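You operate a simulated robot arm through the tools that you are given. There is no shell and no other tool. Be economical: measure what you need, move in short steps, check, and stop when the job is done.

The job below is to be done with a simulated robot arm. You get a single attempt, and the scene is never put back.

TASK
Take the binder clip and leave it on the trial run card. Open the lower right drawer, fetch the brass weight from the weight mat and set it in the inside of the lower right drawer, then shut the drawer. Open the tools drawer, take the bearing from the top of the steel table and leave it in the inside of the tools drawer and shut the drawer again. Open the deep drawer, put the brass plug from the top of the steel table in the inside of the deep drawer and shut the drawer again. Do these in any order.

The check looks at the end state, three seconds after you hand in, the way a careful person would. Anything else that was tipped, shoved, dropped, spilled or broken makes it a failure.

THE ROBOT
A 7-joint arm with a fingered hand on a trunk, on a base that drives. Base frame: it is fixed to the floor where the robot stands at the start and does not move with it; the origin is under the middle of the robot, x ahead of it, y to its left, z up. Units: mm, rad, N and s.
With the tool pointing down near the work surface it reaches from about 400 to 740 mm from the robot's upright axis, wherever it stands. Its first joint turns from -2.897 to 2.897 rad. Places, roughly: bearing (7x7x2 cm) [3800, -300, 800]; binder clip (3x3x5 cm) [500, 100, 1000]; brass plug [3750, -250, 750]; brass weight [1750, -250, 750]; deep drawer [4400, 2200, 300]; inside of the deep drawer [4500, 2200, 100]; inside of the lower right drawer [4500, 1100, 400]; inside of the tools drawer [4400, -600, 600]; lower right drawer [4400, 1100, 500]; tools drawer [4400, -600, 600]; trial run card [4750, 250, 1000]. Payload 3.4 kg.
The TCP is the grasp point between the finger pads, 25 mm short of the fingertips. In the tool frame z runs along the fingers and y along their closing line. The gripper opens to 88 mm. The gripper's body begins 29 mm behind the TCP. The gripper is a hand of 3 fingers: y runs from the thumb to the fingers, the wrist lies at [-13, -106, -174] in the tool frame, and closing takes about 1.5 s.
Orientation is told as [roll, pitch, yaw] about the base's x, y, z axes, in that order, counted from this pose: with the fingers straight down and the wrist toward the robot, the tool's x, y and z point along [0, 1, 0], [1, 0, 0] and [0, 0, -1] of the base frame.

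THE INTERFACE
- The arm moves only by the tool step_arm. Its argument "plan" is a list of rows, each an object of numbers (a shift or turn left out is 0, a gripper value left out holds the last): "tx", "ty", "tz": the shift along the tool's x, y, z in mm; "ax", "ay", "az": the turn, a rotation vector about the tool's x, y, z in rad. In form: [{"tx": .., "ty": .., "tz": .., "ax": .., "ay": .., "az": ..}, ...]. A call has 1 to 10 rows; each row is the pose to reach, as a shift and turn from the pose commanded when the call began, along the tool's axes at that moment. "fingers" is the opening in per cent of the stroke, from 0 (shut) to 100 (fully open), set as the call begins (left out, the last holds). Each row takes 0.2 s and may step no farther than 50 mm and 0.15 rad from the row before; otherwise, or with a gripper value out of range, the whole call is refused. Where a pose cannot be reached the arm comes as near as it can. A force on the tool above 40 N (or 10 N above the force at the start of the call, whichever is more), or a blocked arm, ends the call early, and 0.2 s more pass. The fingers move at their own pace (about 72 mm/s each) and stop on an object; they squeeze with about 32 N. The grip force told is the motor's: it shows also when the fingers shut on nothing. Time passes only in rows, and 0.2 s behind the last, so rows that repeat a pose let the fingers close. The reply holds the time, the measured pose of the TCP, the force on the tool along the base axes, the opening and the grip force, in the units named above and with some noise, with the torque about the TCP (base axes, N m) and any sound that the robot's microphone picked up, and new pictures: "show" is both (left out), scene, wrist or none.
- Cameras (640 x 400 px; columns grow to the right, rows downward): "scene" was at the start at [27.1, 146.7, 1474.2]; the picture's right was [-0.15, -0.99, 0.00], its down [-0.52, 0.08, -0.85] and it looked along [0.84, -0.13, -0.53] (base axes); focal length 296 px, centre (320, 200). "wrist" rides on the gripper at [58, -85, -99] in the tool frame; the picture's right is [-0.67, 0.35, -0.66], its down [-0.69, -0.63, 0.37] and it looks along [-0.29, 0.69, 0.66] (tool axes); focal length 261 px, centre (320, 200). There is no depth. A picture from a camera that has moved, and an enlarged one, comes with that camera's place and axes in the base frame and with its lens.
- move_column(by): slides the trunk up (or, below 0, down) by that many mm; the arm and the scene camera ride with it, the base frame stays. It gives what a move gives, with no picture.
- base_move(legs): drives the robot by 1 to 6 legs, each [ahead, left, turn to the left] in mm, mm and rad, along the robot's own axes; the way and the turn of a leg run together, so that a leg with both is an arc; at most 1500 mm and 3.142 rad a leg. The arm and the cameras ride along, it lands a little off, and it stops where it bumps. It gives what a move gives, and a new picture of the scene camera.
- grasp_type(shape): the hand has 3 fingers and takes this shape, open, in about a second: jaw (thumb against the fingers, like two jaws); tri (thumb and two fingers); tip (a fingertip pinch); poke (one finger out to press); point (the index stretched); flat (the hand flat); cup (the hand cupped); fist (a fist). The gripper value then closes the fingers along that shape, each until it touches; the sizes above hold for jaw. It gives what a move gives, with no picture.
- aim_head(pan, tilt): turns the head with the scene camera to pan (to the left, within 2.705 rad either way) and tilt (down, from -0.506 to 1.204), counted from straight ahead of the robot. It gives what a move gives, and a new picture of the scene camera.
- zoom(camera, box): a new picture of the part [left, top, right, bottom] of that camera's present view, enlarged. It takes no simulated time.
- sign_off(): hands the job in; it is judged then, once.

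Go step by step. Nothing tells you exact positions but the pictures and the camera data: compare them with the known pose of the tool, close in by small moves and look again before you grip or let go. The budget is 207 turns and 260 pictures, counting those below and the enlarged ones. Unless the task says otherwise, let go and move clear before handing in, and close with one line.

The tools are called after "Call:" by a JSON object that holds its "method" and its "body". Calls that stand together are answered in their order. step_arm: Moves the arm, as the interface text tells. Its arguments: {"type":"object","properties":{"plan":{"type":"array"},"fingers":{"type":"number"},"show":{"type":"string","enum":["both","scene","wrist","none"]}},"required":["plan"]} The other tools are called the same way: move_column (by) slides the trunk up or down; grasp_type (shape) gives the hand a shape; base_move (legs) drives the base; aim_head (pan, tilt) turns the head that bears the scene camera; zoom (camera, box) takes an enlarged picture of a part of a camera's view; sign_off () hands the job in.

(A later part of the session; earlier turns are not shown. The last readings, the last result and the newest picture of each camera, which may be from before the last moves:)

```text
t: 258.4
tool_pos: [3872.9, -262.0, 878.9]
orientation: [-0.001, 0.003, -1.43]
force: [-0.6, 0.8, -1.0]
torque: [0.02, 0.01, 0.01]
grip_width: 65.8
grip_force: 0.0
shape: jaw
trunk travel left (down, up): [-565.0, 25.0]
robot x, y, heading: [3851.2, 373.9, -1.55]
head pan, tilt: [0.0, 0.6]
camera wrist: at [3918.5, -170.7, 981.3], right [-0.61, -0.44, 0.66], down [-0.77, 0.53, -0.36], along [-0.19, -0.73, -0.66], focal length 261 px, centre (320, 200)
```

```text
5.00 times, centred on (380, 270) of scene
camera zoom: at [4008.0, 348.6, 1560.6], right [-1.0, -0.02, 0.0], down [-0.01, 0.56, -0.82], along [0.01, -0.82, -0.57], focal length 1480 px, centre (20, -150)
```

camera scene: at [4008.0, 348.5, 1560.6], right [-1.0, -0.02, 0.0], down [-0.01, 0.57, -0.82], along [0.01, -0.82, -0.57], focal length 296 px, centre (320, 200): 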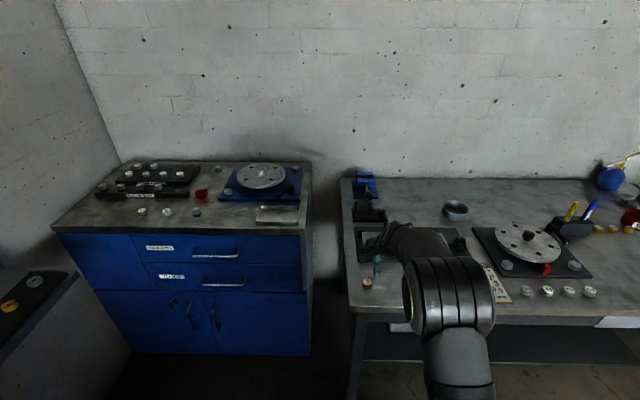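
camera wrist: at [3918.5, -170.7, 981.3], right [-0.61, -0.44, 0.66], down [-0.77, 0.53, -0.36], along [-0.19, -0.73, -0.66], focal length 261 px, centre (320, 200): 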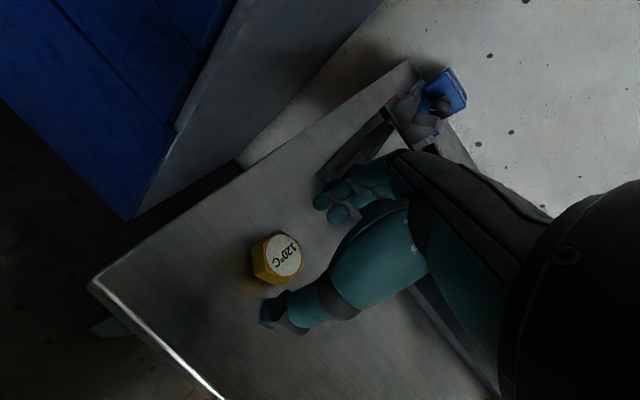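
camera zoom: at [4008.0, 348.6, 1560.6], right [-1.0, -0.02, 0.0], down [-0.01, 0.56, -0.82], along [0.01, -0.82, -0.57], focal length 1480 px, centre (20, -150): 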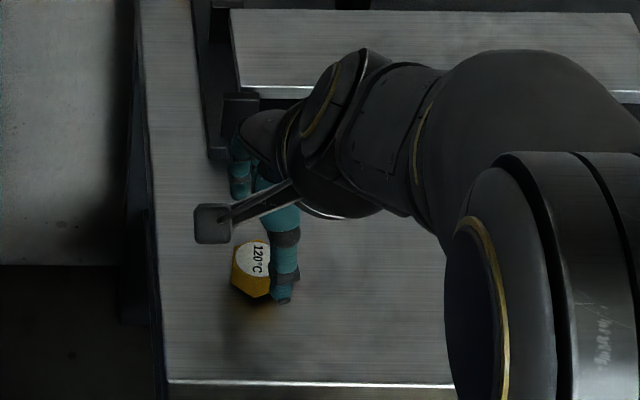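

Call:
{"method": "step_arm", "body": {"plan": [{"tx": 2, "ty": 6, "tz": 12}, {"tx": 2, "ty": 6, "tz": 24}, {"tx": 2, "ty": 6, "tz": 31}], "show": "none"}}

Call:
{"method": "step_arm", "body": {"plan": [{"tz": 0}, {"tz": 0}, {"tz": 0}, {"tz": 0}, {"tz": 0}], "fingers": 0, "show": "wrist"}}

```text
t: 259.1
tool_pos: [3877.5, -266.7, 849.7]
orientation: [-0.002, 0.003, -1.432]
force: [0.7, 0.5, 0.4]
torque: [-0.01, -0.02, 0.0]
grip_width: 65.9
grip_force: 0.0
shape: jaw
trunk travel left (down, up): [-565.0, 25.0]
robot x, y, heading: [3848.6, 375.4, -1.555]
head pan, tilt: [0.0, 0.6]
```

```text
t: 260.4
tool_pos: [3876.2, -267.4, 849.1]
orientation: [-0.002, 0.003, -1.431]
force: [0.2, -0.7, 0.4]
torque: [-0.02, -0.01, -0.01]
grip_width: 24.8
grip_force: 31.9
shape: jaw
trunk travel left (down, up): [-565.0, 25.0]
robot x, y, heading: [3848.7, 371.2, -1.555]
head pan, tilt: [0.0, 0.6]
camera wrist: at [3922.0, -176.3, 950.8], right [-0.61, -0.44, 0.66], down [-0.77, 0.53, -0.36], along [-0.19, -0.72, -0.66], focal length 261 px, centre (320, 200)
```

wrist: 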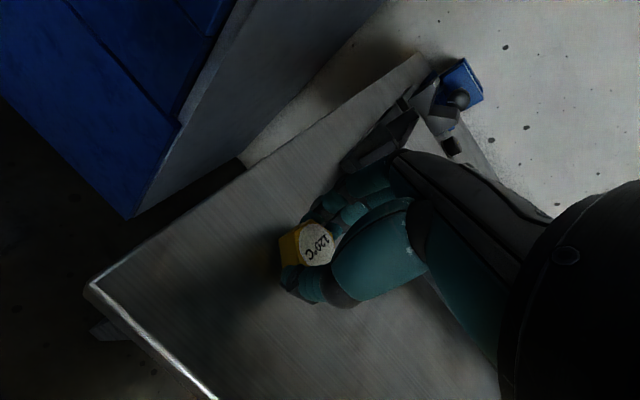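

Gripped at 25 mm. I lift, pull back and head for the deep drawer.

Call:
{"method": "step_arm", "body": {"plan": [{"tz": -15}, {"tz": -50}, {"tz": -95}, {"tz": -130}, {"tz": -140, "ty": -45}, {"tz": -140, "ty": -90}, {"tz": -140, "ty": -130}], "show": "wrist"}}

```text
t: 261.9
tool_pos: [3861.3, -135.1, 990.7]
orientation: [-0.005, 0.003, -1.43]
force: [0.1, -0.3, -1.5]
torque: [0.03, 0.01, 0.0]
grip_width: 24.4
grip_force: 32.0
shape: jaw
trunk travel left (down, up): [-565.0, 25.0]
robot x, y, heading: [3849.7, 369.5, -1.55]
head pan, tilt: [0.0, 0.6]
camera wrist: at [3906.0, -44.1, 1091.3], right [-0.61, -0.44, 0.66], down [-0.77, 0.53, -0.36], along [-0.19, -0.73, -0.66], focal length 261 px, centre (320, 200)
```

wrist: 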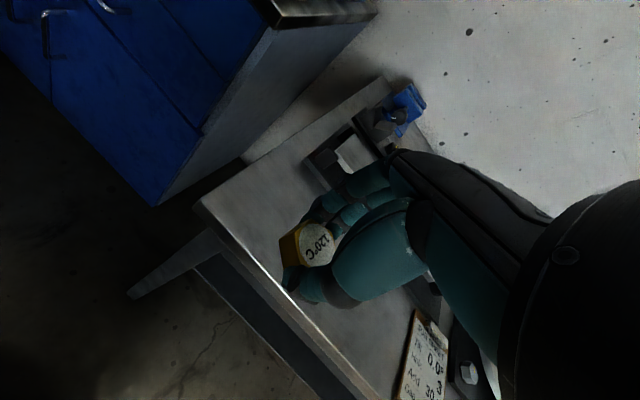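

The plug is held. I drive back to the deep drawer and face it.

Call:
{"method": "base_move", "body": {"legs": [[0, -500, 0], [-1500, 0, 0], [-330, 0, 0], [0, 0, 1.55]]}}

Call:
{"method": "base_move", "body": {"legs": [[230, 0, 0]]}}

Call:
{"method": "aim_head", "body": {"pan": -0.1, "tilt": 0.9}}

```text
t: 277.4
tool_pos: [3836.7, 2188.8, 990.2]
orientation: [-0.002, 0.004, 0.136]
force: [-0.3, -0.1, -1.2]
torque: [-0.02, 0.04, -0.01]
grip_width: 24.3
grip_force: 31.8
shape: jaw
trunk travel left (down, up): [-565.0, 25.0]
robot x, y, heading: [3331.0, 2183.0, 0.011]
head pan, tilt: [0.0, 0.6]
camera scene: at [3353.4, 2341.8, 1560.5], right [0.01, -1.0, 0.0], down [-0.56, -0.01, -0.83], along [0.82, 0.01, -0.56], focal length 296 px, centre (320, 200)
```

scene: 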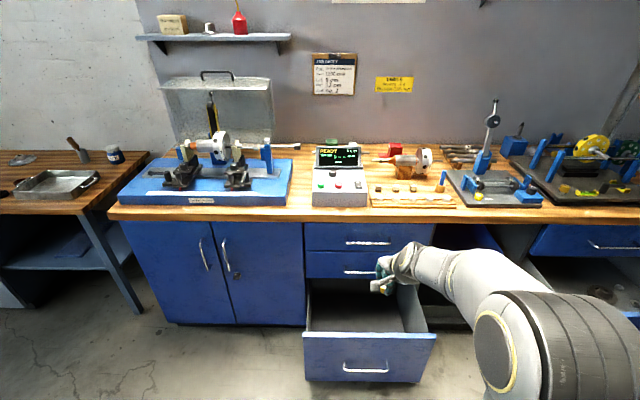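

```text
t: 279.2
tool_pos: [4067.4, 2190.9, 990.0]
orientation: [-0.002, 0.006, 0.136]
force: [-0.2, -0.2, -1.1]
torque: [-0.02, 0.01, 0.0]
grip_width: 24.3
grip_force: 32.1
shape: jaw
trunk travel left (down, up): [-565.0, 25.0]
robot x, y, heading: [3558.5, 2183.6, 0.014]
head pan, tilt: [0.0, 0.6]
camera scene: at [3583.6, 2344.8, 1560.5], right [0.01, -1.0, 0.0], down [-0.57, -0.01, -0.82], along [0.82, 0.01, -0.57], focal length 296 px, centre (320, 200)
```

scene: 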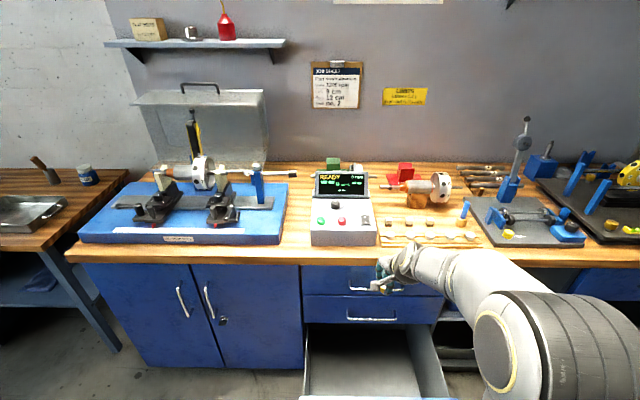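

```text
t: 280.0
tool_pos: [4066.1, 2193.1, 992.2]
orientation: [-0.001, 0.003, 0.136]
force: [0.9, 0.2, -1.0]
torque: [0.0, -0.03, 0.02]
grip_width: 24.3
grip_force: 32.5
shape: jaw
trunk travel left (down, up): [-565.0, 25.0]
robot x, y, heading: [3558.7, 2183.2, 0.011]
head pan, tilt: [-0.099, 0.901]
camera scene: at [3569.6, 2337.1, 1535.8], right [-0.09, -1.0, 0.0], down [-0.78, 0.07, -0.62], along [0.62, -0.05, -0.78], focal length 296 px, centre (320, 200)
```

scene: 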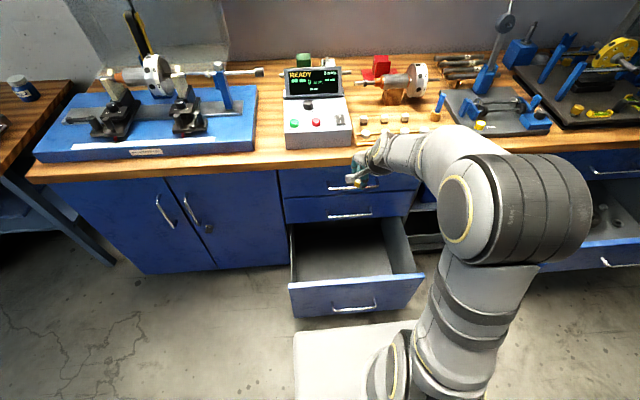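

The deep drawer is empty; rim z≈460, panel x≈4010. I move the plug above it with a slight tilt and lower the trunk.

Call:
{"method": "step_arm", "body": {"plan": [{"tx": -14, "ty": 20, "ax": 0.13}, {"tx": -28, "ty": 40, "ax": 0.26}, {"tx": -41, "ty": 59, "ax": 0.4}], "show": "none"}}

Call:
{"method": "move_column", "body": {"by": -370}}

Call:
{"method": "aim_head", "body": {"pan": 0.1, "tilt": 0.7}}

```text
t: 280.8
tool_pos: [4131.3, 2157.9, 990.3]
orientation: [-0.002, 0.408, 0.134]
force: [0.4, 0.2, -1.4]
torque: [0.0, 0.01, 0.02]
grip_width: 24.2
grip_force: 31.5
shape: jaw
trunk travel left (down, up): [-565.0, 25.0]
robot x, y, heading: [3557.7, 2185.5, 0.015]
head pan, tilt: [-0.099, 0.901]
```

```text
t: 284.4
tool_pos: [4130.6, 2158.4, 620.3]
orientation: [-0.002, 0.405, 0.136]
force: [-0.2, 0.0, -0.8]
torque: [0.03, 0.0, -0.01]
grip_width: 23.9
grip_force: 32.1
shape: jaw
trunk travel left (down, up): [-195.0, 395.0]
robot x, y, heading: [3558.4, 2181.2, 0.013]
head pan, tilt: [-0.099, 0.901]
```

```text
t: 285.1
tool_pos: [4129.8, 2158.5, 619.9]
orientation: [-0.003, 0.405, 0.133]
force: [-0.5, -0.4, -1.7]
torque: [0.0, -0.01, 0.01]
grip_width: 24.1
grip_force: 31.6
shape: jaw
trunk travel left (down, up): [-195.0, 395.0]
robot x, y, heading: [3556.1, 2181.3, 0.011]
head pan, tilt: [0.099, 0.7]
camera scene: at [3578.8, 2353.1, 1181.8], right [0.11, -0.99, 0.0], down [-0.64, -0.07, -0.76], along [0.76, 0.09, -0.64], focal length 296 px, centre (320, 200)
```

scene: 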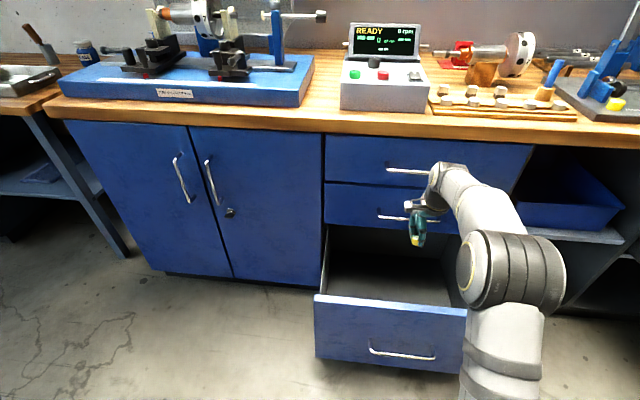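

I lower the arm into the drawer in stages.

Call:
{"method": "step_arm", "body": {"plan": [{"tz": 37, "ty": 15.6}, {"tz": 74, "ty": 31}, {"tz": 111, "ty": 47}, {"tz": 148, "ty": 62}, {"tz": 184, "ty": 78}]}}

```text
t: 286.3
tool_pos: [4131.6, 2157.7, 423.9]
orientation: [0.0, 0.404, 0.134]
force: [-0.4, 0.5, -1.1]
torque: [-0.01, 0.0, -0.02]
grip_width: 24.0
grip_force: 31.5
shape: jaw
trunk travel left (down, up): [-195.0, 395.0]
robot x, y, heading: [3560.9, 2181.5, 0.012]
head pan, tilt: [0.099, 0.7]
camera scene: at [3578.6, 2353.1, 1181.9], right [0.11, -0.99, 0.0], down [-0.64, -0.07, -0.77], along [0.76, 0.09, -0.64], focal length 296 px, centre (320, 200)
camera wrist: at [4084.5, 2209.9, 549.0], right [0.66, -0.58, 0.47], down [-0.62, -0.78, -0.09], along [0.41, -0.23, -0.88], focal length 261 px, centre (320, 200)
```

scene: 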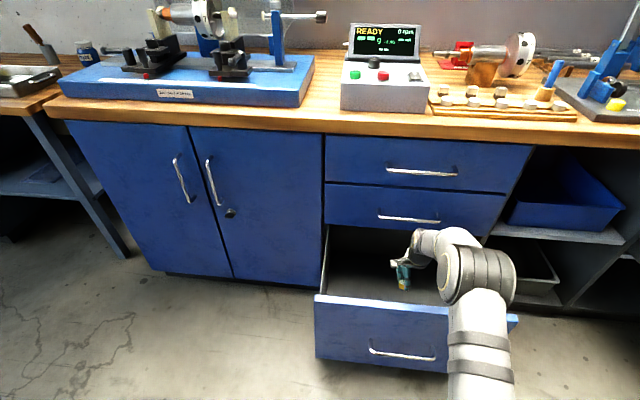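
wrist: 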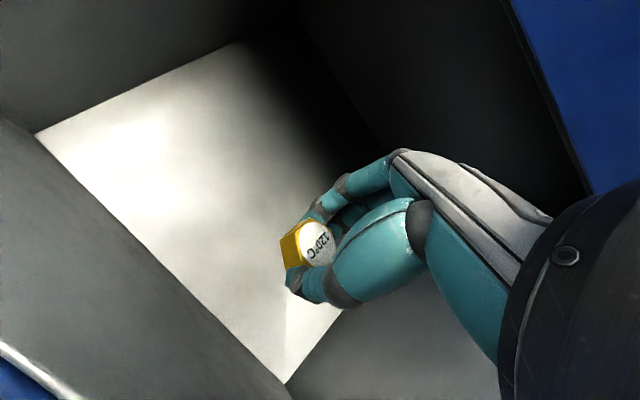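

Call:
{"method": "step_arm", "body": {"plan": [{"tz": 37, "ty": 15.6}, {"tz": 74, "ty": 31}, {"tz": 111, "ty": 47}, {"tz": 138, "ty": 58}]}}

```text
t: 287.3
tool_pos: [4129.5, 2157.0, 269.5]
orientation: [-0.002, 0.403, 0.133]
force: [-1.2, 0.3, -0.6]
torque: [-0.03, 0.02, 0.01]
grip_width: 23.4
grip_force: 32.5
shape: jaw
trunk travel left (down, up): [-195.0, 395.0]
robot x, y, heading: [3550.3, 2184.0, 0.014]
head pan, tilt: [0.099, 0.7]
camera scene: at [3578.7, 2353.1, 1181.9], right [0.11, -0.99, 0.0], down [-0.64, -0.07, -0.77], along [0.76, 0.09, -0.64], focal length 296 px, centre (320, 200)
camera wrist: at [4083.1, 2209.5, 395.9], right [0.66, -0.58, 0.47], down [-0.62, -0.78, -0.09], along [0.41, -0.23, -0.88], focal length 261 px, centre (320, 200)
```

scene: 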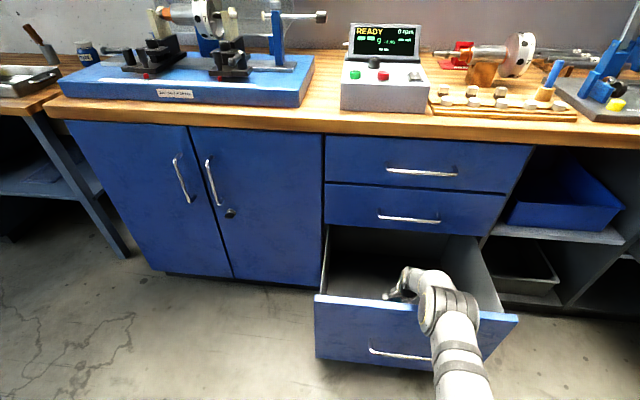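
wrist: 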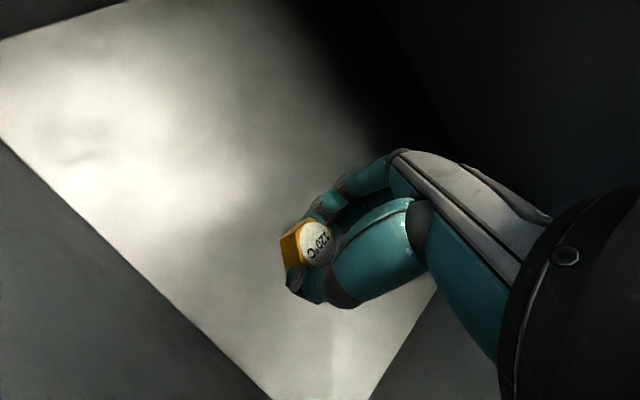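

The elbow is getting close to the drawer's rim; I raise the trunk 150 mm and let the arm reach down straighter instead.

Call:
{"method": "move_column", "body": {"by": 160}}

Call:
{"method": "step_arm", "body": {"plan": [{"tz": 37, "ty": 15.6}, {"tz": 74, "ty": 31}, {"tz": 111, "ty": 47}, {"tz": 147, "ty": 62}]}}

```text
t: 289.1
tool_pos: [4129.5, 2157.5, 430.6]
orientation: [-0.003, 0.405, 0.134]
force: [0.2, 0.0, 0.1]
torque: [-0.01, -0.03, 0.02]
grip_width: 24.0
grip_force: 32.2
shape: jaw
trunk travel left (down, up): [-355.0, 235.0]
robot x, y, heading: [3556.3, 2187.4, 0.01]
head pan, tilt: [0.099, 0.7]
```

```text
t: 290.1
tool_pos: [4104.0, 2157.8, 335.6]
orientation: [-0.003, 0.404, 0.135]
force: [0.1, -0.4, 0.6]
torque: [0.02, 0.02, -0.01]
grip_width: 23.5
grip_force: 31.8
shape: jaw
out of reach, approached as far as the arm can: row 2, 3, 4
trunk travel left (down, up): [-355.0, 235.0]
robot x, y, heading: [3554.7, 2182.5, 0.014]
head pan, tilt: [0.099, 0.7]
camera scene: at [3578.7, 2353.2, 1341.9], right [0.11, -0.99, 0.0], down [-0.64, -0.07, -0.76], along [0.76, 0.09, -0.64], focal length 296 px, centre (320, 200)
camera wrist: at [4055.8, 2209.5, 461.0], right [0.66, -0.58, 0.47], down [-0.62, -0.78, -0.09], along [0.42, -0.23, -0.88], focal length 261 px, centre (320, 200)
```

scene: 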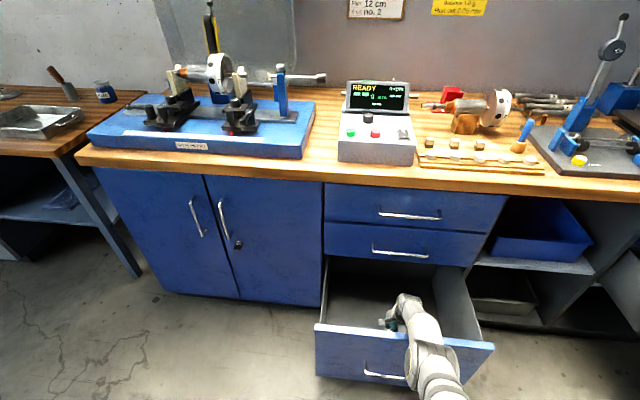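
wrist: 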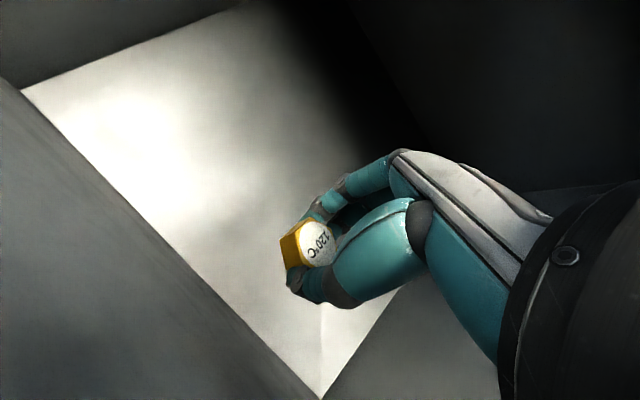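

At full stretch it only reaches z≈335. I try a lower trunk with the hand farther in and slightly more tilt, so the elbow sits higher.

Call:
{"method": "step_arm", "body": {"plan": [{"tz": -45, "ty": -12}, {"tz": -90, "ty": -24}, {"tz": -135, "ty": -36}, {"tz": -180, "ty": -48}, {"tz": -220, "ty": -60}, {"tz": -245, "ty": -70, "ax": 0.07}, {"tz": -265, "ty": -60, "ax": 0.14}, {"tz": -280, "ty": -40, "ax": 0.15}], "show": "none"}}

Call:
{"method": "move_column", "body": {"by": -330}}

Call:
{"method": "step_arm", "body": {"plan": [{"tz": 0}], "show": "both"}}

```text
t: 291.9
tool_pos: [4177.0, 2172.4, 607.2]
orientation: [-0.001, 0.558, 0.135]
force: [-0.2, -0.3, -0.9]
torque: [0.02, -0.03, -0.01]
grip_width: 23.4
grip_force: 32.3
shape: jaw
trunk travel left (down, up): [-355.0, 235.0]
robot x, y, heading: [3556.8, 2185.0, 0.014]
head pan, tilt: [0.099, 0.7]
```

```text
t: 295.2
tool_pos: [4176.8, 2171.1, 278.3]
orientation: [-0.002, 0.553, 0.136]
force: [-0.4, -0.1, -0.8]
torque: [0.0, 0.01, -0.01]
grip_width: 23.6
grip_force: 31.9
shape: jaw
trunk travel left (down, up): [-25.0, 565.0]
robot x, y, heading: [3559.2, 2184.7, 0.007]
head pan, tilt: [0.099, 0.7]
```

```text
t: 295.6
tool_pos: [4178.0, 2170.3, 278.9]
orientation: [-0.001, 0.555, 0.134]
force: [-0.3, 0.5, 0.3]
torque: [0.03, 0.04, 0.06]
grip_width: 23.5
grip_force: 31.8
shape: jaw
trunk travel left (down, up): [-25.0, 565.0]
robot x, y, heading: [3556.3, 2184.2, 0.017]
head pan, tilt: [0.099, 0.7]
camera scene: at [3578.8, 2353.1, 1011.9], right [0.11, -0.99, 0.0], down [-0.64, -0.07, -0.76], along [0.76, 0.09, -0.64], focal length 296 px, centre (320, 200)
camera wrist: at [4149.7, 2226.2, 408.8], right [0.73, -0.58, 0.38], down [-0.63, -0.78, 0.02], along [0.28, -0.25, -0.93], focal length 261 px, centre (320, 200)
```

scene: 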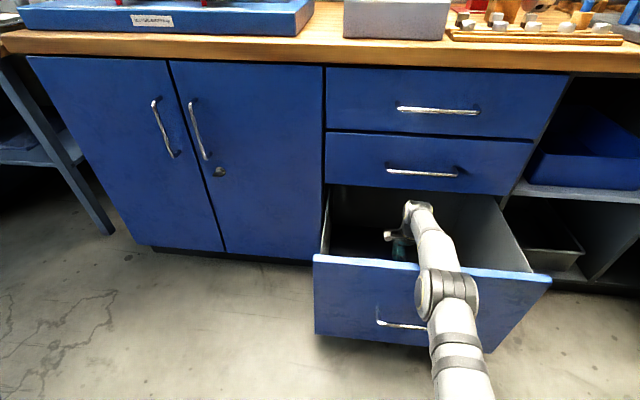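
wrist: 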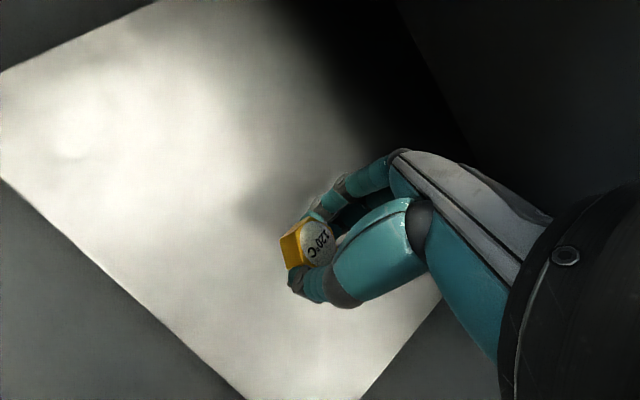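

The forearm is flat over the rim in that pose. I raise the trunk 90 mm and stretch downward so the forearm slopes steeply past the rim.

Call:
{"method": "move_column", "body": {"by": 95}}

Call:
{"method": "step_arm", "body": {"plan": [{"tz": 30, "ty": 18.6}, {"tz": 60, "ty": 37}, {"tz": 90, "ty": 56}, {"tz": 115, "ty": 71}]}}

Call:
{"method": "zoom", "body": {"camera": "scene", "box": [300, 170, 560, 360]}}

```text
t: 296.9
tool_pos: [4177.8, 2171.1, 374.5]
orientation: [-0.003, 0.554, 0.136]
force: [-0.4, 0.3, -0.3]
torque: [-0.01, -0.01, -0.01]
grip_width: 23.5
grip_force: 32.5
shape: jaw
trunk travel left (down, up): [-120.0, 470.0]
robot x, y, heading: [3558.8, 2185.6, 0.012]
head pan, tilt: [0.099, 0.7]
```

```text
t: 297.9
tool_pos: [4157.9, 2172.8, 253.5]
orientation: [-0.002, 0.554, 0.134]
force: [-0.3, -0.2, -1.2]
torque: [-0.02, -0.03, -0.02]
grip_width: 23.4
grip_force: 32.0
shape: jaw
out of reach, approached as far as the arm can: row 2, 3, 4
trunk travel left (down, up): [-120.0, 470.0]
robot x, y, heading: [3556.3, 2182.0, 0.013]
head pan, tilt: [0.099, 0.7]
camera scene: at [3578.7, 2353.1, 1106.9], right [0.11, -0.99, 0.0], down [-0.64, -0.07, -0.76], along [0.76, 0.09, -0.64], focal length 296 px, centre (320, 200)
camera wrist: at [4129.1, 2226.9, 384.4], right [0.73, -0.58, 0.38], down [-0.63, -0.78, 0.02], along [0.28, -0.25, -0.93], focal length 261 px, centre (320, 200)
```

scene: 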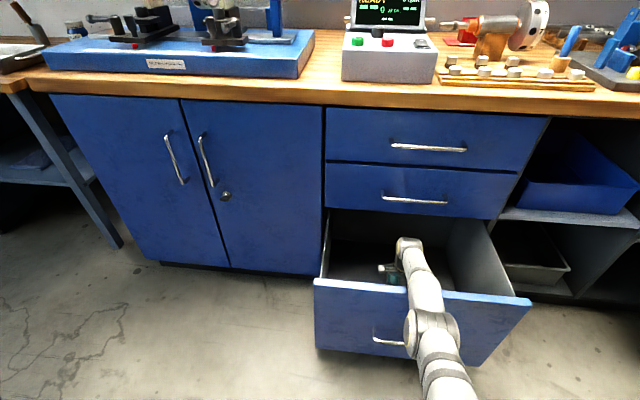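
wrist: 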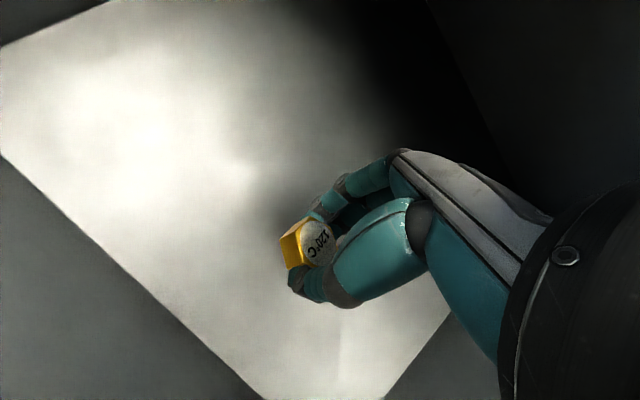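

```text
2.11 times, centred on (430, 265) of scene
camera zoom: at [3578.7, 2353.1, 1106.9], right [0.11, -0.99, 0.0], down [-0.64, -0.07, -0.76], along [0.76, 0.09, -0.64], focal length 623 px, centre (88, 63)
```

zoom: 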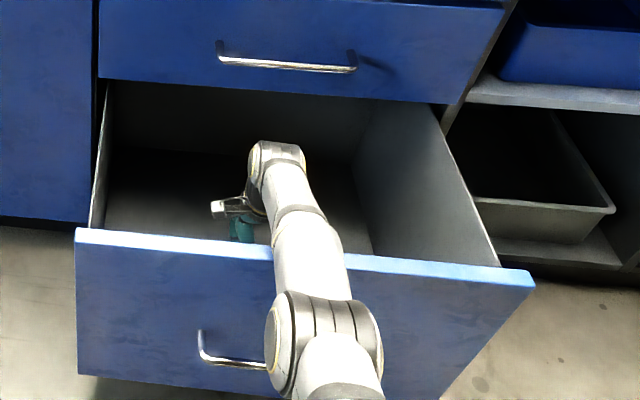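

Stretching only reaches z≈253 here, leaving a sizeable drop. A better stance is beside the drawer (on its left), where the arm crosses the side wall nearer the robot. I lift out first.

Call:
{"method": "step_arm", "body": {"plan": [{"tz": -38, "ty": -23}, {"tz": -76, "ty": -47}, {"tz": -114, "ty": -70}, {"tz": -152, "ty": -94}, {"tz": -190, "ty": -117}, {"tz": -228, "ty": -141}, {"tz": -266, "ty": -164}, {"tz": -304, "ty": -188}, {"tz": -340, "ty": -210}], "show": "none"}}

Call:
{"method": "base_move", "body": {"legs": [[-170, 0, 0], [0, 525, 0]]}}

Call:
{"method": "step_arm", "body": {"plan": [{"tx": -36, "ty": -26, "tz": 16, "ay": 0.053, "az": 0.085}, {"tx": -72, "ty": -51, "tz": 32, "ay": 0.105, "az": 0.17}, {"tx": -109, "ty": -77, "tz": 47, "ay": 0.158, "az": 0.255}, {"tx": -145, "ty": -102, "tz": 63, "ay": 0.21, "az": 0.34}, {"tx": -182, "ty": -128, "tz": 79, "ay": 0.263, "az": 0.425}, {"tx": -218, "ty": -153, "tz": 95, "ay": 0.316, "az": 0.51}, {"tx": -254, "ty": -179, "tz": 111, "ay": 0.368, "az": 0.595}, {"tx": -290, "ty": -205, "tz": 127, "ay": 0.42, "az": 0.68}, {"tx": -327, "ty": -230, "tz": 142, "ay": 0.473, "az": 0.765}, {"tx": -363, "ty": -256, "tz": 158, "ay": 0.526, "az": 0.85}], "show": "scene"}}

```text
t: 299.9
tool_pos: [4149.7, 2175.7, 651.4]
orientation: [-0.001, 0.554, 0.134]
force: [-0.3, 0.7, -0.5]
torque: [0.02, -0.01, -0.01]
grip_width: 23.1
grip_force: 32.0
shape: jaw
out of reach, approached as far as the arm can: row 1, 2, 3, 4, 5, 6, 7, 8, 9
trunk travel left (down, up): [-120.0, 470.0]
robot x, y, heading: [3560.5, 2183.0, 0.012]
head pan, tilt: [0.099, 0.7]
```

```text
t: 304.0
tool_pos: [3976.4, 2700.1, 651.2]
orientation: [-0.003, 0.554, 0.124]
force: [-0.3, 0.3, 0.2]
torque: [0.03, 0.01, -0.05]
grip_width: 23.2
grip_force: 31.7
shape: jaw
trunk travel left (down, up): [-120.0, 470.0]
robot x, y, heading: [3383.4, 2711.9, 0.0]
head pan, tilt: [0.099, 0.7]
camera scene: at [3407.2, 2882.6, 1106.9], right [0.1, -0.99, 0.0], down [-0.64, -0.07, -0.76], along [0.76, 0.08, -0.64], focal length 296 px, centre (320, 200)
```

scene: 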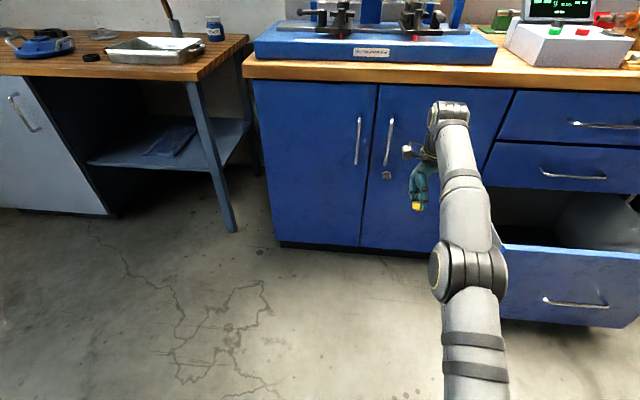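

```text
t: 306.2
tool_pos: [3722.6, 2301.4, 654.3]
orientation: [-0.002, 0.554, -0.877]
force: [-0.2, 1.2, -0.9]
torque: [0.03, 0.0, -0.02]
grip_width: 22.8
grip_force: 31.5
shape: jaw
trunk travel left (down, up): [-120.0, 470.0]
robot x, y, heading: [3381.9, 2714.6, 0.001]
head pan, tilt: [0.099, 0.7]
camera scene: at [3407.2, 2882.7, 1106.9], right [0.1, -0.99, 0.0], down [-0.64, -0.07, -0.76], along [0.76, 0.08, -0.64], focal length 296 px, centre (320, 200)
```

scene: 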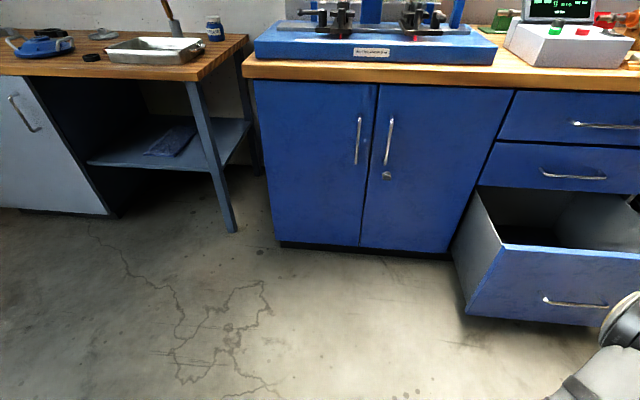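

Good pose. I drive forward along the drawer's left side (keeping clearance).

Call:
{"method": "base_move", "body": {"legs": [[0, 45, 0], [450, 0, 0]]}}

Call:
{"method": "aim_head", "body": {"pan": -0.9, "tilt": 0.85}}

```text
t: 309.4
tool_pos: [4174.1, 2352.3, 653.2]
orientation: [-0.001, 0.553, -0.866]
force: [0.1, 0.2, -1.6]
torque: [-0.03, 0.0, -0.02]
grip_width: 23.3
grip_force: 32.0
shape: jaw
trunk travel left (down, up): [-120.0, 470.0]
robot x, y, heading: [3836.3, 2760.7, 0.013]
head pan, tilt: [0.099, 0.7]
camera scene: at [3855.6, 2930.4, 1106.9], right [0.11, -0.99, 0.0], down [-0.64, -0.07, -0.76], along [0.76, 0.08, -0.64], focal length 296 px, centre (320, 200)
```

scene: 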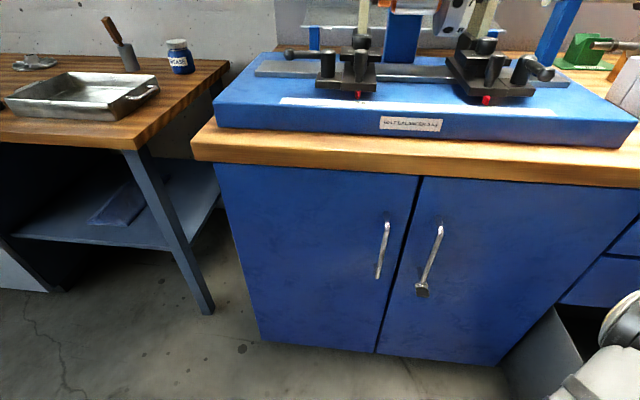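

```text
t: 310.7
tool_pos: [4175.9, 2351.4, 653.3]
orientation: [-0.003, 0.553, -0.865]
force: [-0.1, 0.5, -0.7]
torque: [-0.03, 0.02, 0.0]
grip_width: 23.0
grip_force: 31.6
shape: jaw
trunk travel left (down, up): [-120.0, 470.0]
robot x, y, heading: [3839.3, 2759.2, 0.014]
head pan, tilt: [-0.901, 0.85]
camera scene: at [3820.6, 2860.3, 1094.7], right [-0.78, -0.63, 0.0], down [-0.47, 0.58, -0.66], along [0.42, -0.51, -0.75], focal length 296 px, centre (320, 200)
```

scene: 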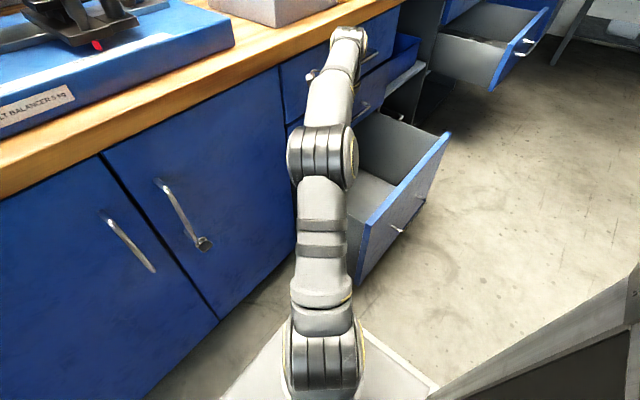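

Side stance gives a steeper reach. I raise the trunk and lower the straightened arm into the drawer at about [4090,2300].

Call:
{"method": "move_column", "body": {"by": 165}}

Call:
{"method": "step_arm", "body": {"plan": [{"tx": -48, "ty": -7, "tz": 4}, {"tx": -96, "ty": -13, "tz": 8}, {"tx": -98, "ty": 10, "tz": 46}, {"tx": -98, "ty": 34, "tz": 84}, {"tx": -98, "ty": 58, "tz": 122}, {"tx": -98, "ty": 81, "tz": 160}, {"tx": -98, "ty": 105, "tz": 198}, {"tx": -98, "ty": 128, "tz": 236}, {"tx": -98, "ty": 152, "tz": 274}, {"tx": -98, "ty": 175, "tz": 312}]}}

```text
t: 312.6
tool_pos: [4175.5, 2352.7, 819.2]
orientation: [-0.002, 0.552, -0.866]
force: [-0.2, 0.0, -0.3]
torque: [-0.02, 0.01, 0.0]
grip_width: 23.0
grip_force: 31.8
shape: jaw
trunk travel left (down, up): [-285.0, 305.0]
robot x, y, heading: [3835.8, 2759.9, 0.008]
head pan, tilt: [-0.901, 0.85]
```

```text
t: 314.8
tool_pos: [4093.5, 2303.1, 457.8]
orientation: [-0.003, 0.552, -0.867]
force: [-0.1, 0.0, -0.5]
torque: [-0.03, 0.0, 0.04]
grip_width: 22.8
grip_force: 32.6
shape: jaw
trunk travel left (down, up): [-285.0, 305.0]
robot x, y, heading: [3836.0, 2758.5, 0.012]
head pan, tilt: [-0.901, 0.85]
camera scene: at [3820.4, 2860.4, 1259.7], right [-0.78, -0.63, 0.0], down [-0.47, 0.58, -0.66], along [0.42, -0.51, -0.75], focal length 296 px, centre (320, 200)
camera wrist: at [4123.2, 2355.6, 587.4], right [-0.09, -0.92, 0.38], down [-0.99, 0.11, 0.02], along [-0.06, -0.37, -0.93], focal length 261 px, centre (320, 200)
```

scene: 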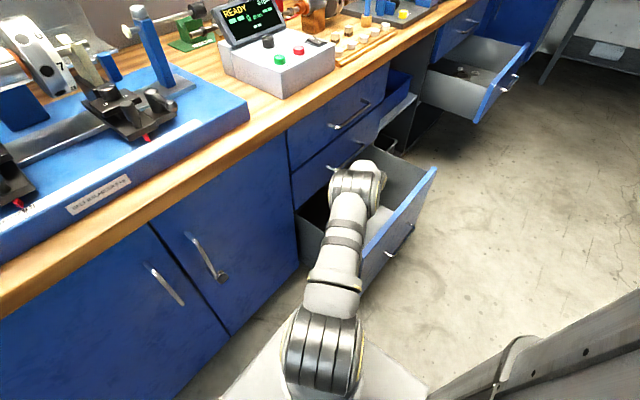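
wrist: 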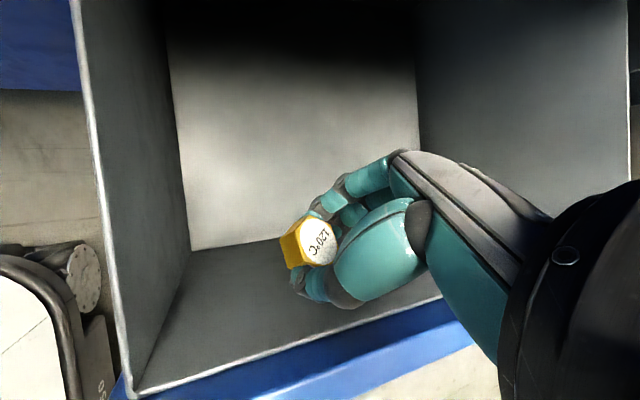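

Call:
{"method": "step_arm", "body": {"plan": [{"ty": 23, "tz": 38}, {"ty": 47, "tz": 76}, {"ty": 70, "tz": 114}, {"ty": 94, "tz": 152}, {"ty": 112, "tz": 182}]}}

```text
t: 316.0
tool_pos: [4076.4, 2321.3, 302.0]
orientation: [-0.001, 0.552, -0.866]
force: [-0.7, -0.7, -0.8]
torque: [-0.01, -0.01, 0.0]
grip_width: 22.7
grip_force: 32.4
shape: jaw
out of reach, approached as far as the arm can: row 3, 4, 5
trunk travel left (down, up): [-285.0, 305.0]
robot x, y, heading: [3836.3, 2759.8, 0.014]
head pan, tilt: [-0.901, 0.85]
camera scene: at [3820.5, 2860.3, 1259.6], right [-0.78, -0.63, 0.0], down [-0.47, 0.58, -0.66], along [0.42, -0.51, -0.75], focal length 296 px, centre (320, 200)
camera wrist: at [4107.7, 2373.0, 432.5], right [-0.09, -0.92, 0.38], down [-0.99, 0.11, 0.02], along [-0.06, -0.37, -0.93], focal length 261 px, centre (320, 200)
```

scene: 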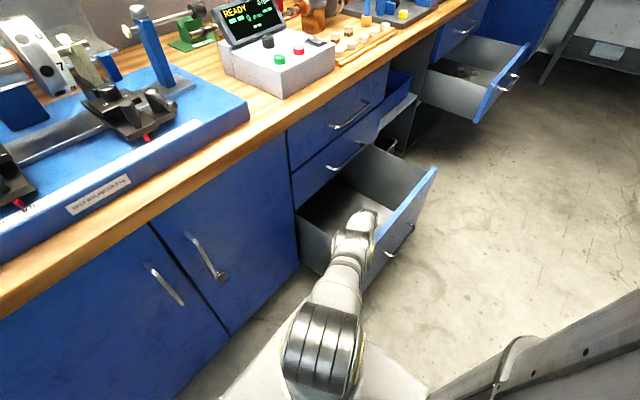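
wrist: 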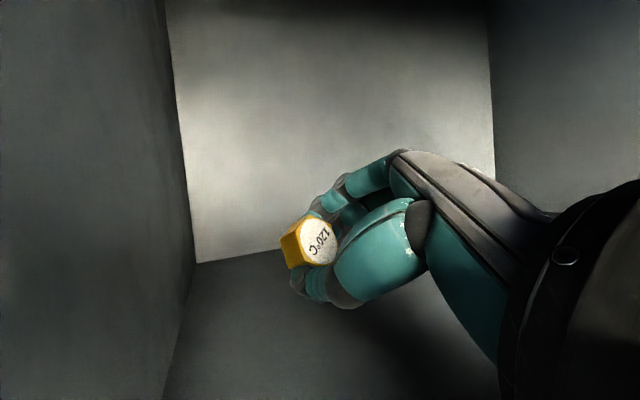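

This is as far as the arm goes here; I lower the trunk a further 40 mm (still clear of the side wall) and look.

Call:
{"method": "move_column", "body": {"by": -40}}

Call:
{"method": "zoom", "body": {"camera": "scene", "box": [260, 130, 460, 330]}}

```text
t: 316.8
tool_pos: [4077.2, 2320.1, 263.1]
orientation: [-0.002, 0.552, -0.867]
force: [-0.2, 0.5, -0.1]
torque: [0.02, 0.03, 0.0]
grip_width: 23.0
grip_force: 32.1
shape: jaw
trunk travel left (down, up): [-245.0, 345.0]
robot x, y, heading: [3830.3, 2758.3, 0.01]
head pan, tilt: [-0.901, 0.85]
```

```text
2.00 times, centred on (360, 230) of scene
camera zoom: at [3820.5, 2860.3, 1219.6], right [-0.78, -0.63, 0.0], down [-0.47, 0.58, -0.66], along [0.42, -0.51, -0.75], focal length 592 px, centre (240, 140)
```

zoom: 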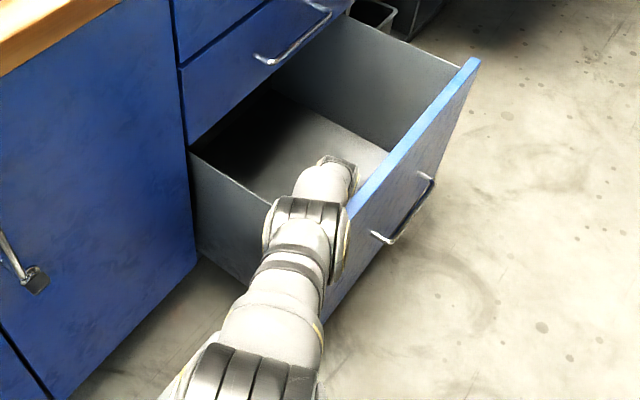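

The side wall's rim is only ≈430 mm high, so there's still clearance; I lower another 40 mm.

Call:
{"method": "move_column", "body": {"by": -40}}

Call:
{"method": "step_arm", "body": {"plan": [{"ty": 0}], "show": "both"}}

```text
t: 317.6
tool_pos: [4076.9, 2319.3, 221.9]
orientation: [0.0, 0.553, -0.866]
force: [-1.0, 0.0, -0.8]
torque: [0.02, 0.0, 0.0]
grip_width: 23.0
grip_force: 32.0
shape: jaw
trunk travel left (down, up): [-205.0, 385.0]
robot x, y, heading: [3837.2, 2761.9, 0.016]
head pan, tilt: [-0.901, 0.85]
```

```text
t: 318.0
tool_pos: [4075.6, 2321.0, 223.0]
orientation: [-0.002, 0.553, -0.865]
force: [-0.2, 0.6, 0.2]
torque: [-0.01, -0.03, -0.02]
grip_width: 22.7
grip_force: 32.0
shape: jaw
trunk travel left (down, up): [-205.0, 385.0]
robot x, y, heading: [3835.4, 2763.0, 0.017]
head pan, tilt: [-0.901, 0.85]
camera scene: at [3820.5, 2860.3, 1179.7], right [-0.78, -0.63, 0.0], down [-0.47, 0.58, -0.66], along [0.42, -0.51, -0.75], focal length 296 px, centre (320, 200)
camera wrist: at [4107.7, 2372.8, 352.9], right [-0.09, -0.92, 0.38], down [-0.99, 0.11, 0.02], along [-0.06, -0.37, -0.93], focal length 261 px, centre (320, 200)
```

scene: 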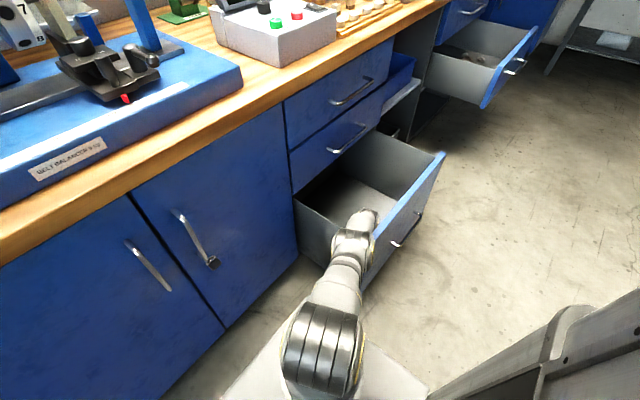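
wrist: 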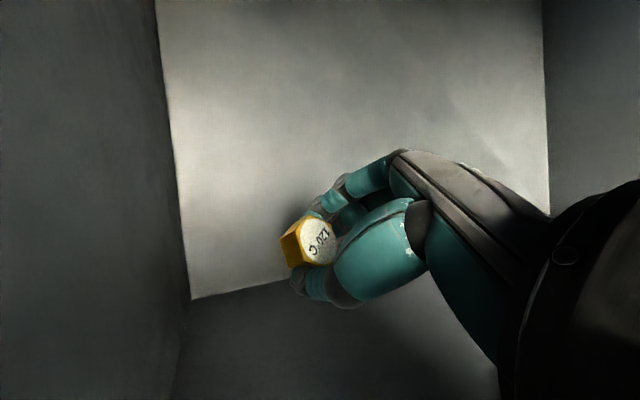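

The plug hangs about 90 mm above the drawer floor; this is as low as the arm safely goes. I release it here.

Call:
{"method": "step_arm", "body": {"plan": [{"ty": 0}, {"ty": 0}, {"ty": 0}, {"ty": 0}], "fingers": 60, "show": "wrist"}}

```text
t: 319.0
tool_pos: [4076.9, 2320.2, 222.6]
orientation: [-0.002, 0.553, -0.866]
force: [-0.6, -0.1, 0.2]
torque: [0.02, 0.0, 0.03]
grip_width: 52.5
grip_force: 0.0
shape: jaw
trunk travel left (down, up): [-205.0, 385.0]
robot x, y, heading: [3838.4, 2763.1, 0.016]
head pan, tilt: [-0.901, 0.85]
camera wrist: at [4107.8, 2372.8, 352.9], right [-0.09, -0.92, 0.38], down [-0.99, 0.11, 0.02], along [-0.06, -0.37, -0.93], focal length 261 px, centre (320, 200)
```

wrist: 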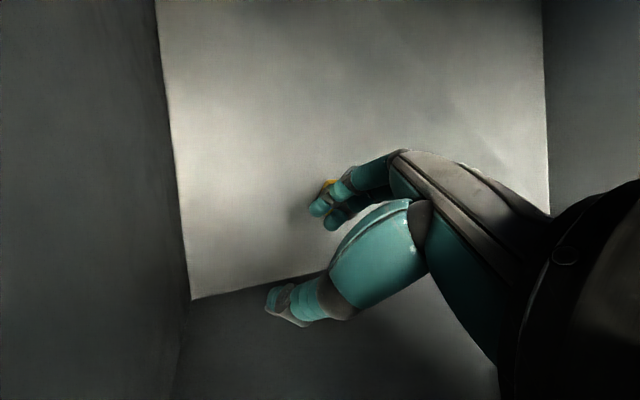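

Call:
{"method": "move_column", "body": {"by": 385}}

Call:
{"method": "step_arm", "body": {"plan": [{"ty": 0}], "show": "wrist"}}

```text
t: 322.7
tool_pos: [4077.5, 2320.7, 608.1]
orientation: [-0.002, 0.554, -0.866]
force: [0.3, 0.2, -0.2]
torque: [-0.01, 0.01, 0.0]
grip_width: 52.3
grip_force: 0.0
shape: jaw
trunk travel left (down, up): [-590.0, 0.0]
robot x, y, heading: [3834.2, 2759.9, 0.017]
head pan, tilt: [-0.901, 0.85]
```

```text
t: 323.1
tool_pos: [4076.7, 2319.9, 607.2]
orientation: [-0.002, 0.553, -0.865]
force: [-0.1, -0.3, 0.5]
torque: [0.02, -0.01, 0.03]
grip_width: 52.3
grip_force: 0.1
shape: jaw
trunk travel left (down, up): [-590.0, 0.0]
robot x, y, heading: [3833.3, 2766.9, 0.013]
head pan, tilt: [-0.901, 0.85]
camera wrist: at [4107.8, 2372.8, 737.9], right [-0.09, -0.92, 0.38], down [-0.99, 0.11, 0.02], along [-0.06, -0.37, -0.93], focal length 261 px, centre (320, 200)
```

wrist: 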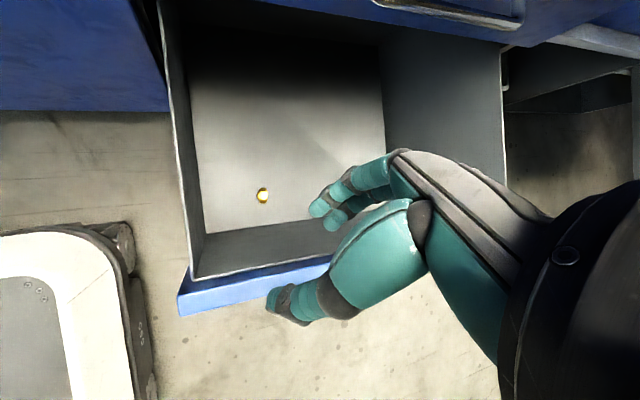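

The plug lies in the drawer. I back out, return in front of the drawer and re-point the hand forward to push it shut.

Call:
{"method": "base_move", "body": {"legs": [[-480, 0, 0], [0, -560, 0]]}}

Call:
{"method": "step_arm", "body": {"plan": [{"tx": 46, "ty": -11.5, "tz": 7, "ay": -0.053, "az": -0.085}, {"tx": 92, "ty": -23, "tz": 14, "ay": -0.105, "az": -0.17}, {"tx": 138, "ty": -34.5, "tz": 21, "ay": -0.158, "az": -0.255}, {"tx": 184, "ty": -46, "tz": 28, "ay": -0.21, "az": -0.34}, {"tx": 230, "ty": -57.5, "tz": 35, "ay": -0.263, "az": -0.425}, {"tx": 276, "ty": -69, "tz": 42, "ay": -0.316, "az": -0.51}, {"tx": 322, "ty": -80.5, "tz": 49, "ay": -0.368, "az": -0.595}, {"tx": 368, "ty": -92, "tz": 56, "ay": -0.42, "az": -0.68}, {"tx": 414, "ty": -103.5, "tz": 63, "ay": -0.473, "az": -0.765}, {"tx": 460, "ty": -115, "tz": 70, "ay": -0.526, "az": -0.85}], "show": "none", "fingers": 0}}

Call:
{"method": "step_arm", "body": {"plan": [{"ax": -0.14}, {"ax": -0.28}, {"ax": -0.42}, {"ax": -0.56}, {"ax": -0.7}, {"ax": -0.84}, {"ax": -0.98}, {"ax": -1.12}, {"ax": -1.26}, {"ax": -1.4}], "show": "scene"}}

```text
t: 328.8
tool_pos: [3603.4, 1759.0, 607.7]
orientation: [-0.002, 0.552, -0.854]
force: [-0.4, 0.2, 0.5]
torque: [0.01, 0.0, 0.03]
grip_width: 52.4
grip_force: 0.1
shape: jaw
trunk travel left (down, up): [-590.0, 0.0]
robot x, y, heading: [3361.6, 2200.1, 0.023]
head pan, tilt: [-0.901, 0.85]
camera scene: at [3341.6, 2295.5, 1564.7], right [-0.77, -0.64, 0.0], down [-0.48, 0.58, -0.66], along [0.42, -0.51, -0.75], focal length 296 px, centre (320, 200)
```

scene: 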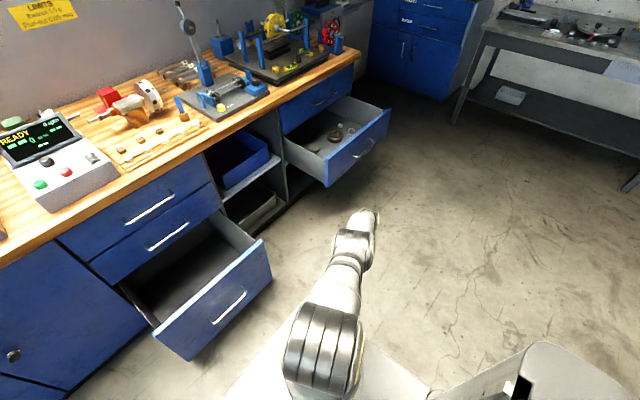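

```text
t: 331.0
tool_pos: [3863.1, 2160.6, 607.9]
orientation: [-0.002, 0.557, 0.142]
force: [-0.3, -0.3, -0.1]
torque: [-0.02, -0.03, -0.02]
grip_width: 0.0
grip_force: 32.3
shape: jaw
trunk travel left (down, up): [-590.0, 0.0]
robot x, y, heading: [3357.1, 2199.3, 0.023]
head pan, tilt: [-0.901, 0.85]
```

```text
t: 333.2
tool_pos: [3863.5, 2161.6, 608.6]
orientation: [-0.001, -0.778, 0.147]
force: [0.6, -0.4, -0.1]
torque: [-0.01, 0.01, -0.01]
grip_width: 0.0
grip_force: 31.4
shape: jaw
out of reach, approached as far as the arm can: row 10
trunk travel left (down, up): [-590.0, 0.0]
robot x, y, heading: [3355.9, 2194.4, 0.019]
head pan, tilt: [-0.901, 0.85]
camera scene: at [3341.6, 2295.6, 1564.7], right [-0.77, -0.64, 0.0], down [-0.48, 0.58, -0.66], along [0.42, -0.51, -0.75], focal length 296 px, centre (320, 200)
```

scene: 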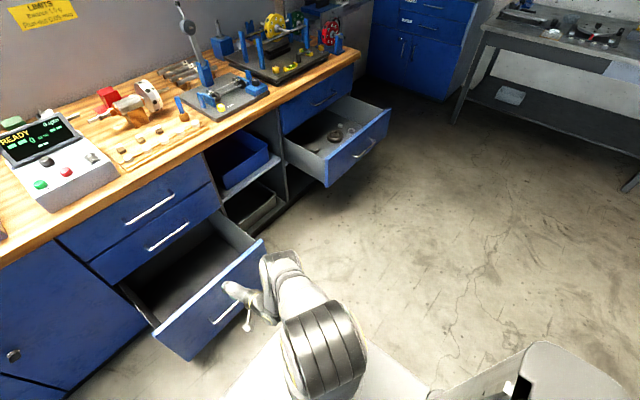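

Call:
{"method": "move_column", "body": {"by": -215}}

Call:
{"method": "base_move", "body": {"legs": [[385, 0, -0.02]]}}

Call:
{"method": "aim_head", "body": {"pan": -0.1, "tilt": 0.75}}

```text
t: 335.5
tool_pos: [3863.1, 2162.2, 393.2]
orientation: [-0.004, -0.775, 0.147]
force: [0.2, 0.3, -0.5]
torque: [0.0, 0.03, 0.0]
grip_width: 0.1
grip_force: 31.6
shape: jaw
trunk travel left (down, up): [-375.0, 215.0]
robot x, y, heading: [3354.9, 2197.9, 0.023]
head pan, tilt: [-0.901, 0.85]
```

```text
t: 338.0
tool_pos: [4252.9, 2153.4, 394.1]
orientation: [-0.006, -0.776, 0.123]
force: [0.5, 0.2, -0.1]
torque: [0.03, 0.0, -0.02]
grip_width: 0.1
grip_force: 31.9
shape: jaw
trunk travel left (down, up): [-375.0, 215.0]
robot x, y, heading: [3750.0, 2204.7, -0.006]
head pan, tilt: [-0.901, 0.85]
camera scene: at [3734.5, 2300.3, 1349.6], right [-0.78, -0.62, 0.0], down [-0.47, 0.59, -0.66], along [0.41, -0.52, -0.75], focal length 296 px, centre (320, 200)
```

scene: 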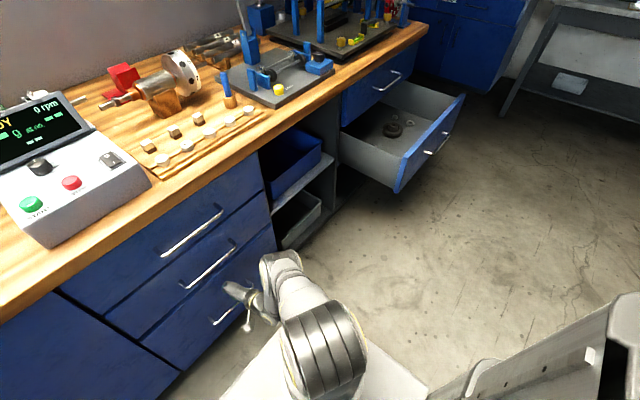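

```text
t: 339.1
tool_pos: [4253.1, 2153.7, 393.7]
orientation: [-0.004, -0.778, 0.124]
force: [-0.7, 0.2, 0.7]
torque: [0.01, -0.01, 0.01]
grip_width: 0.0
grip_force: 31.8
shape: jaw
trunk travel left (down, up): [-375.0, 215.0]
robot x, y, heading: [3749.2, 2200.2, -0.006]
head pan, tilt: [-0.099, 0.75]
camera scene: at [3768.6, 2353.2, 1357.6], right [-0.1, -0.99, 0.0], down [-0.68, 0.07, -0.73], along [0.73, -0.07, -0.68], focal length 296 px, centre (320, 200)
```

scene: 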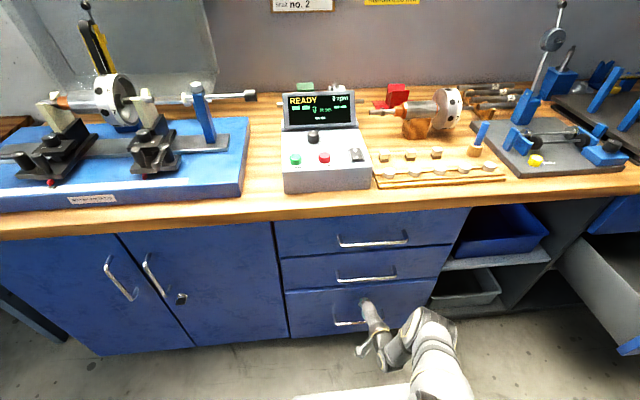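

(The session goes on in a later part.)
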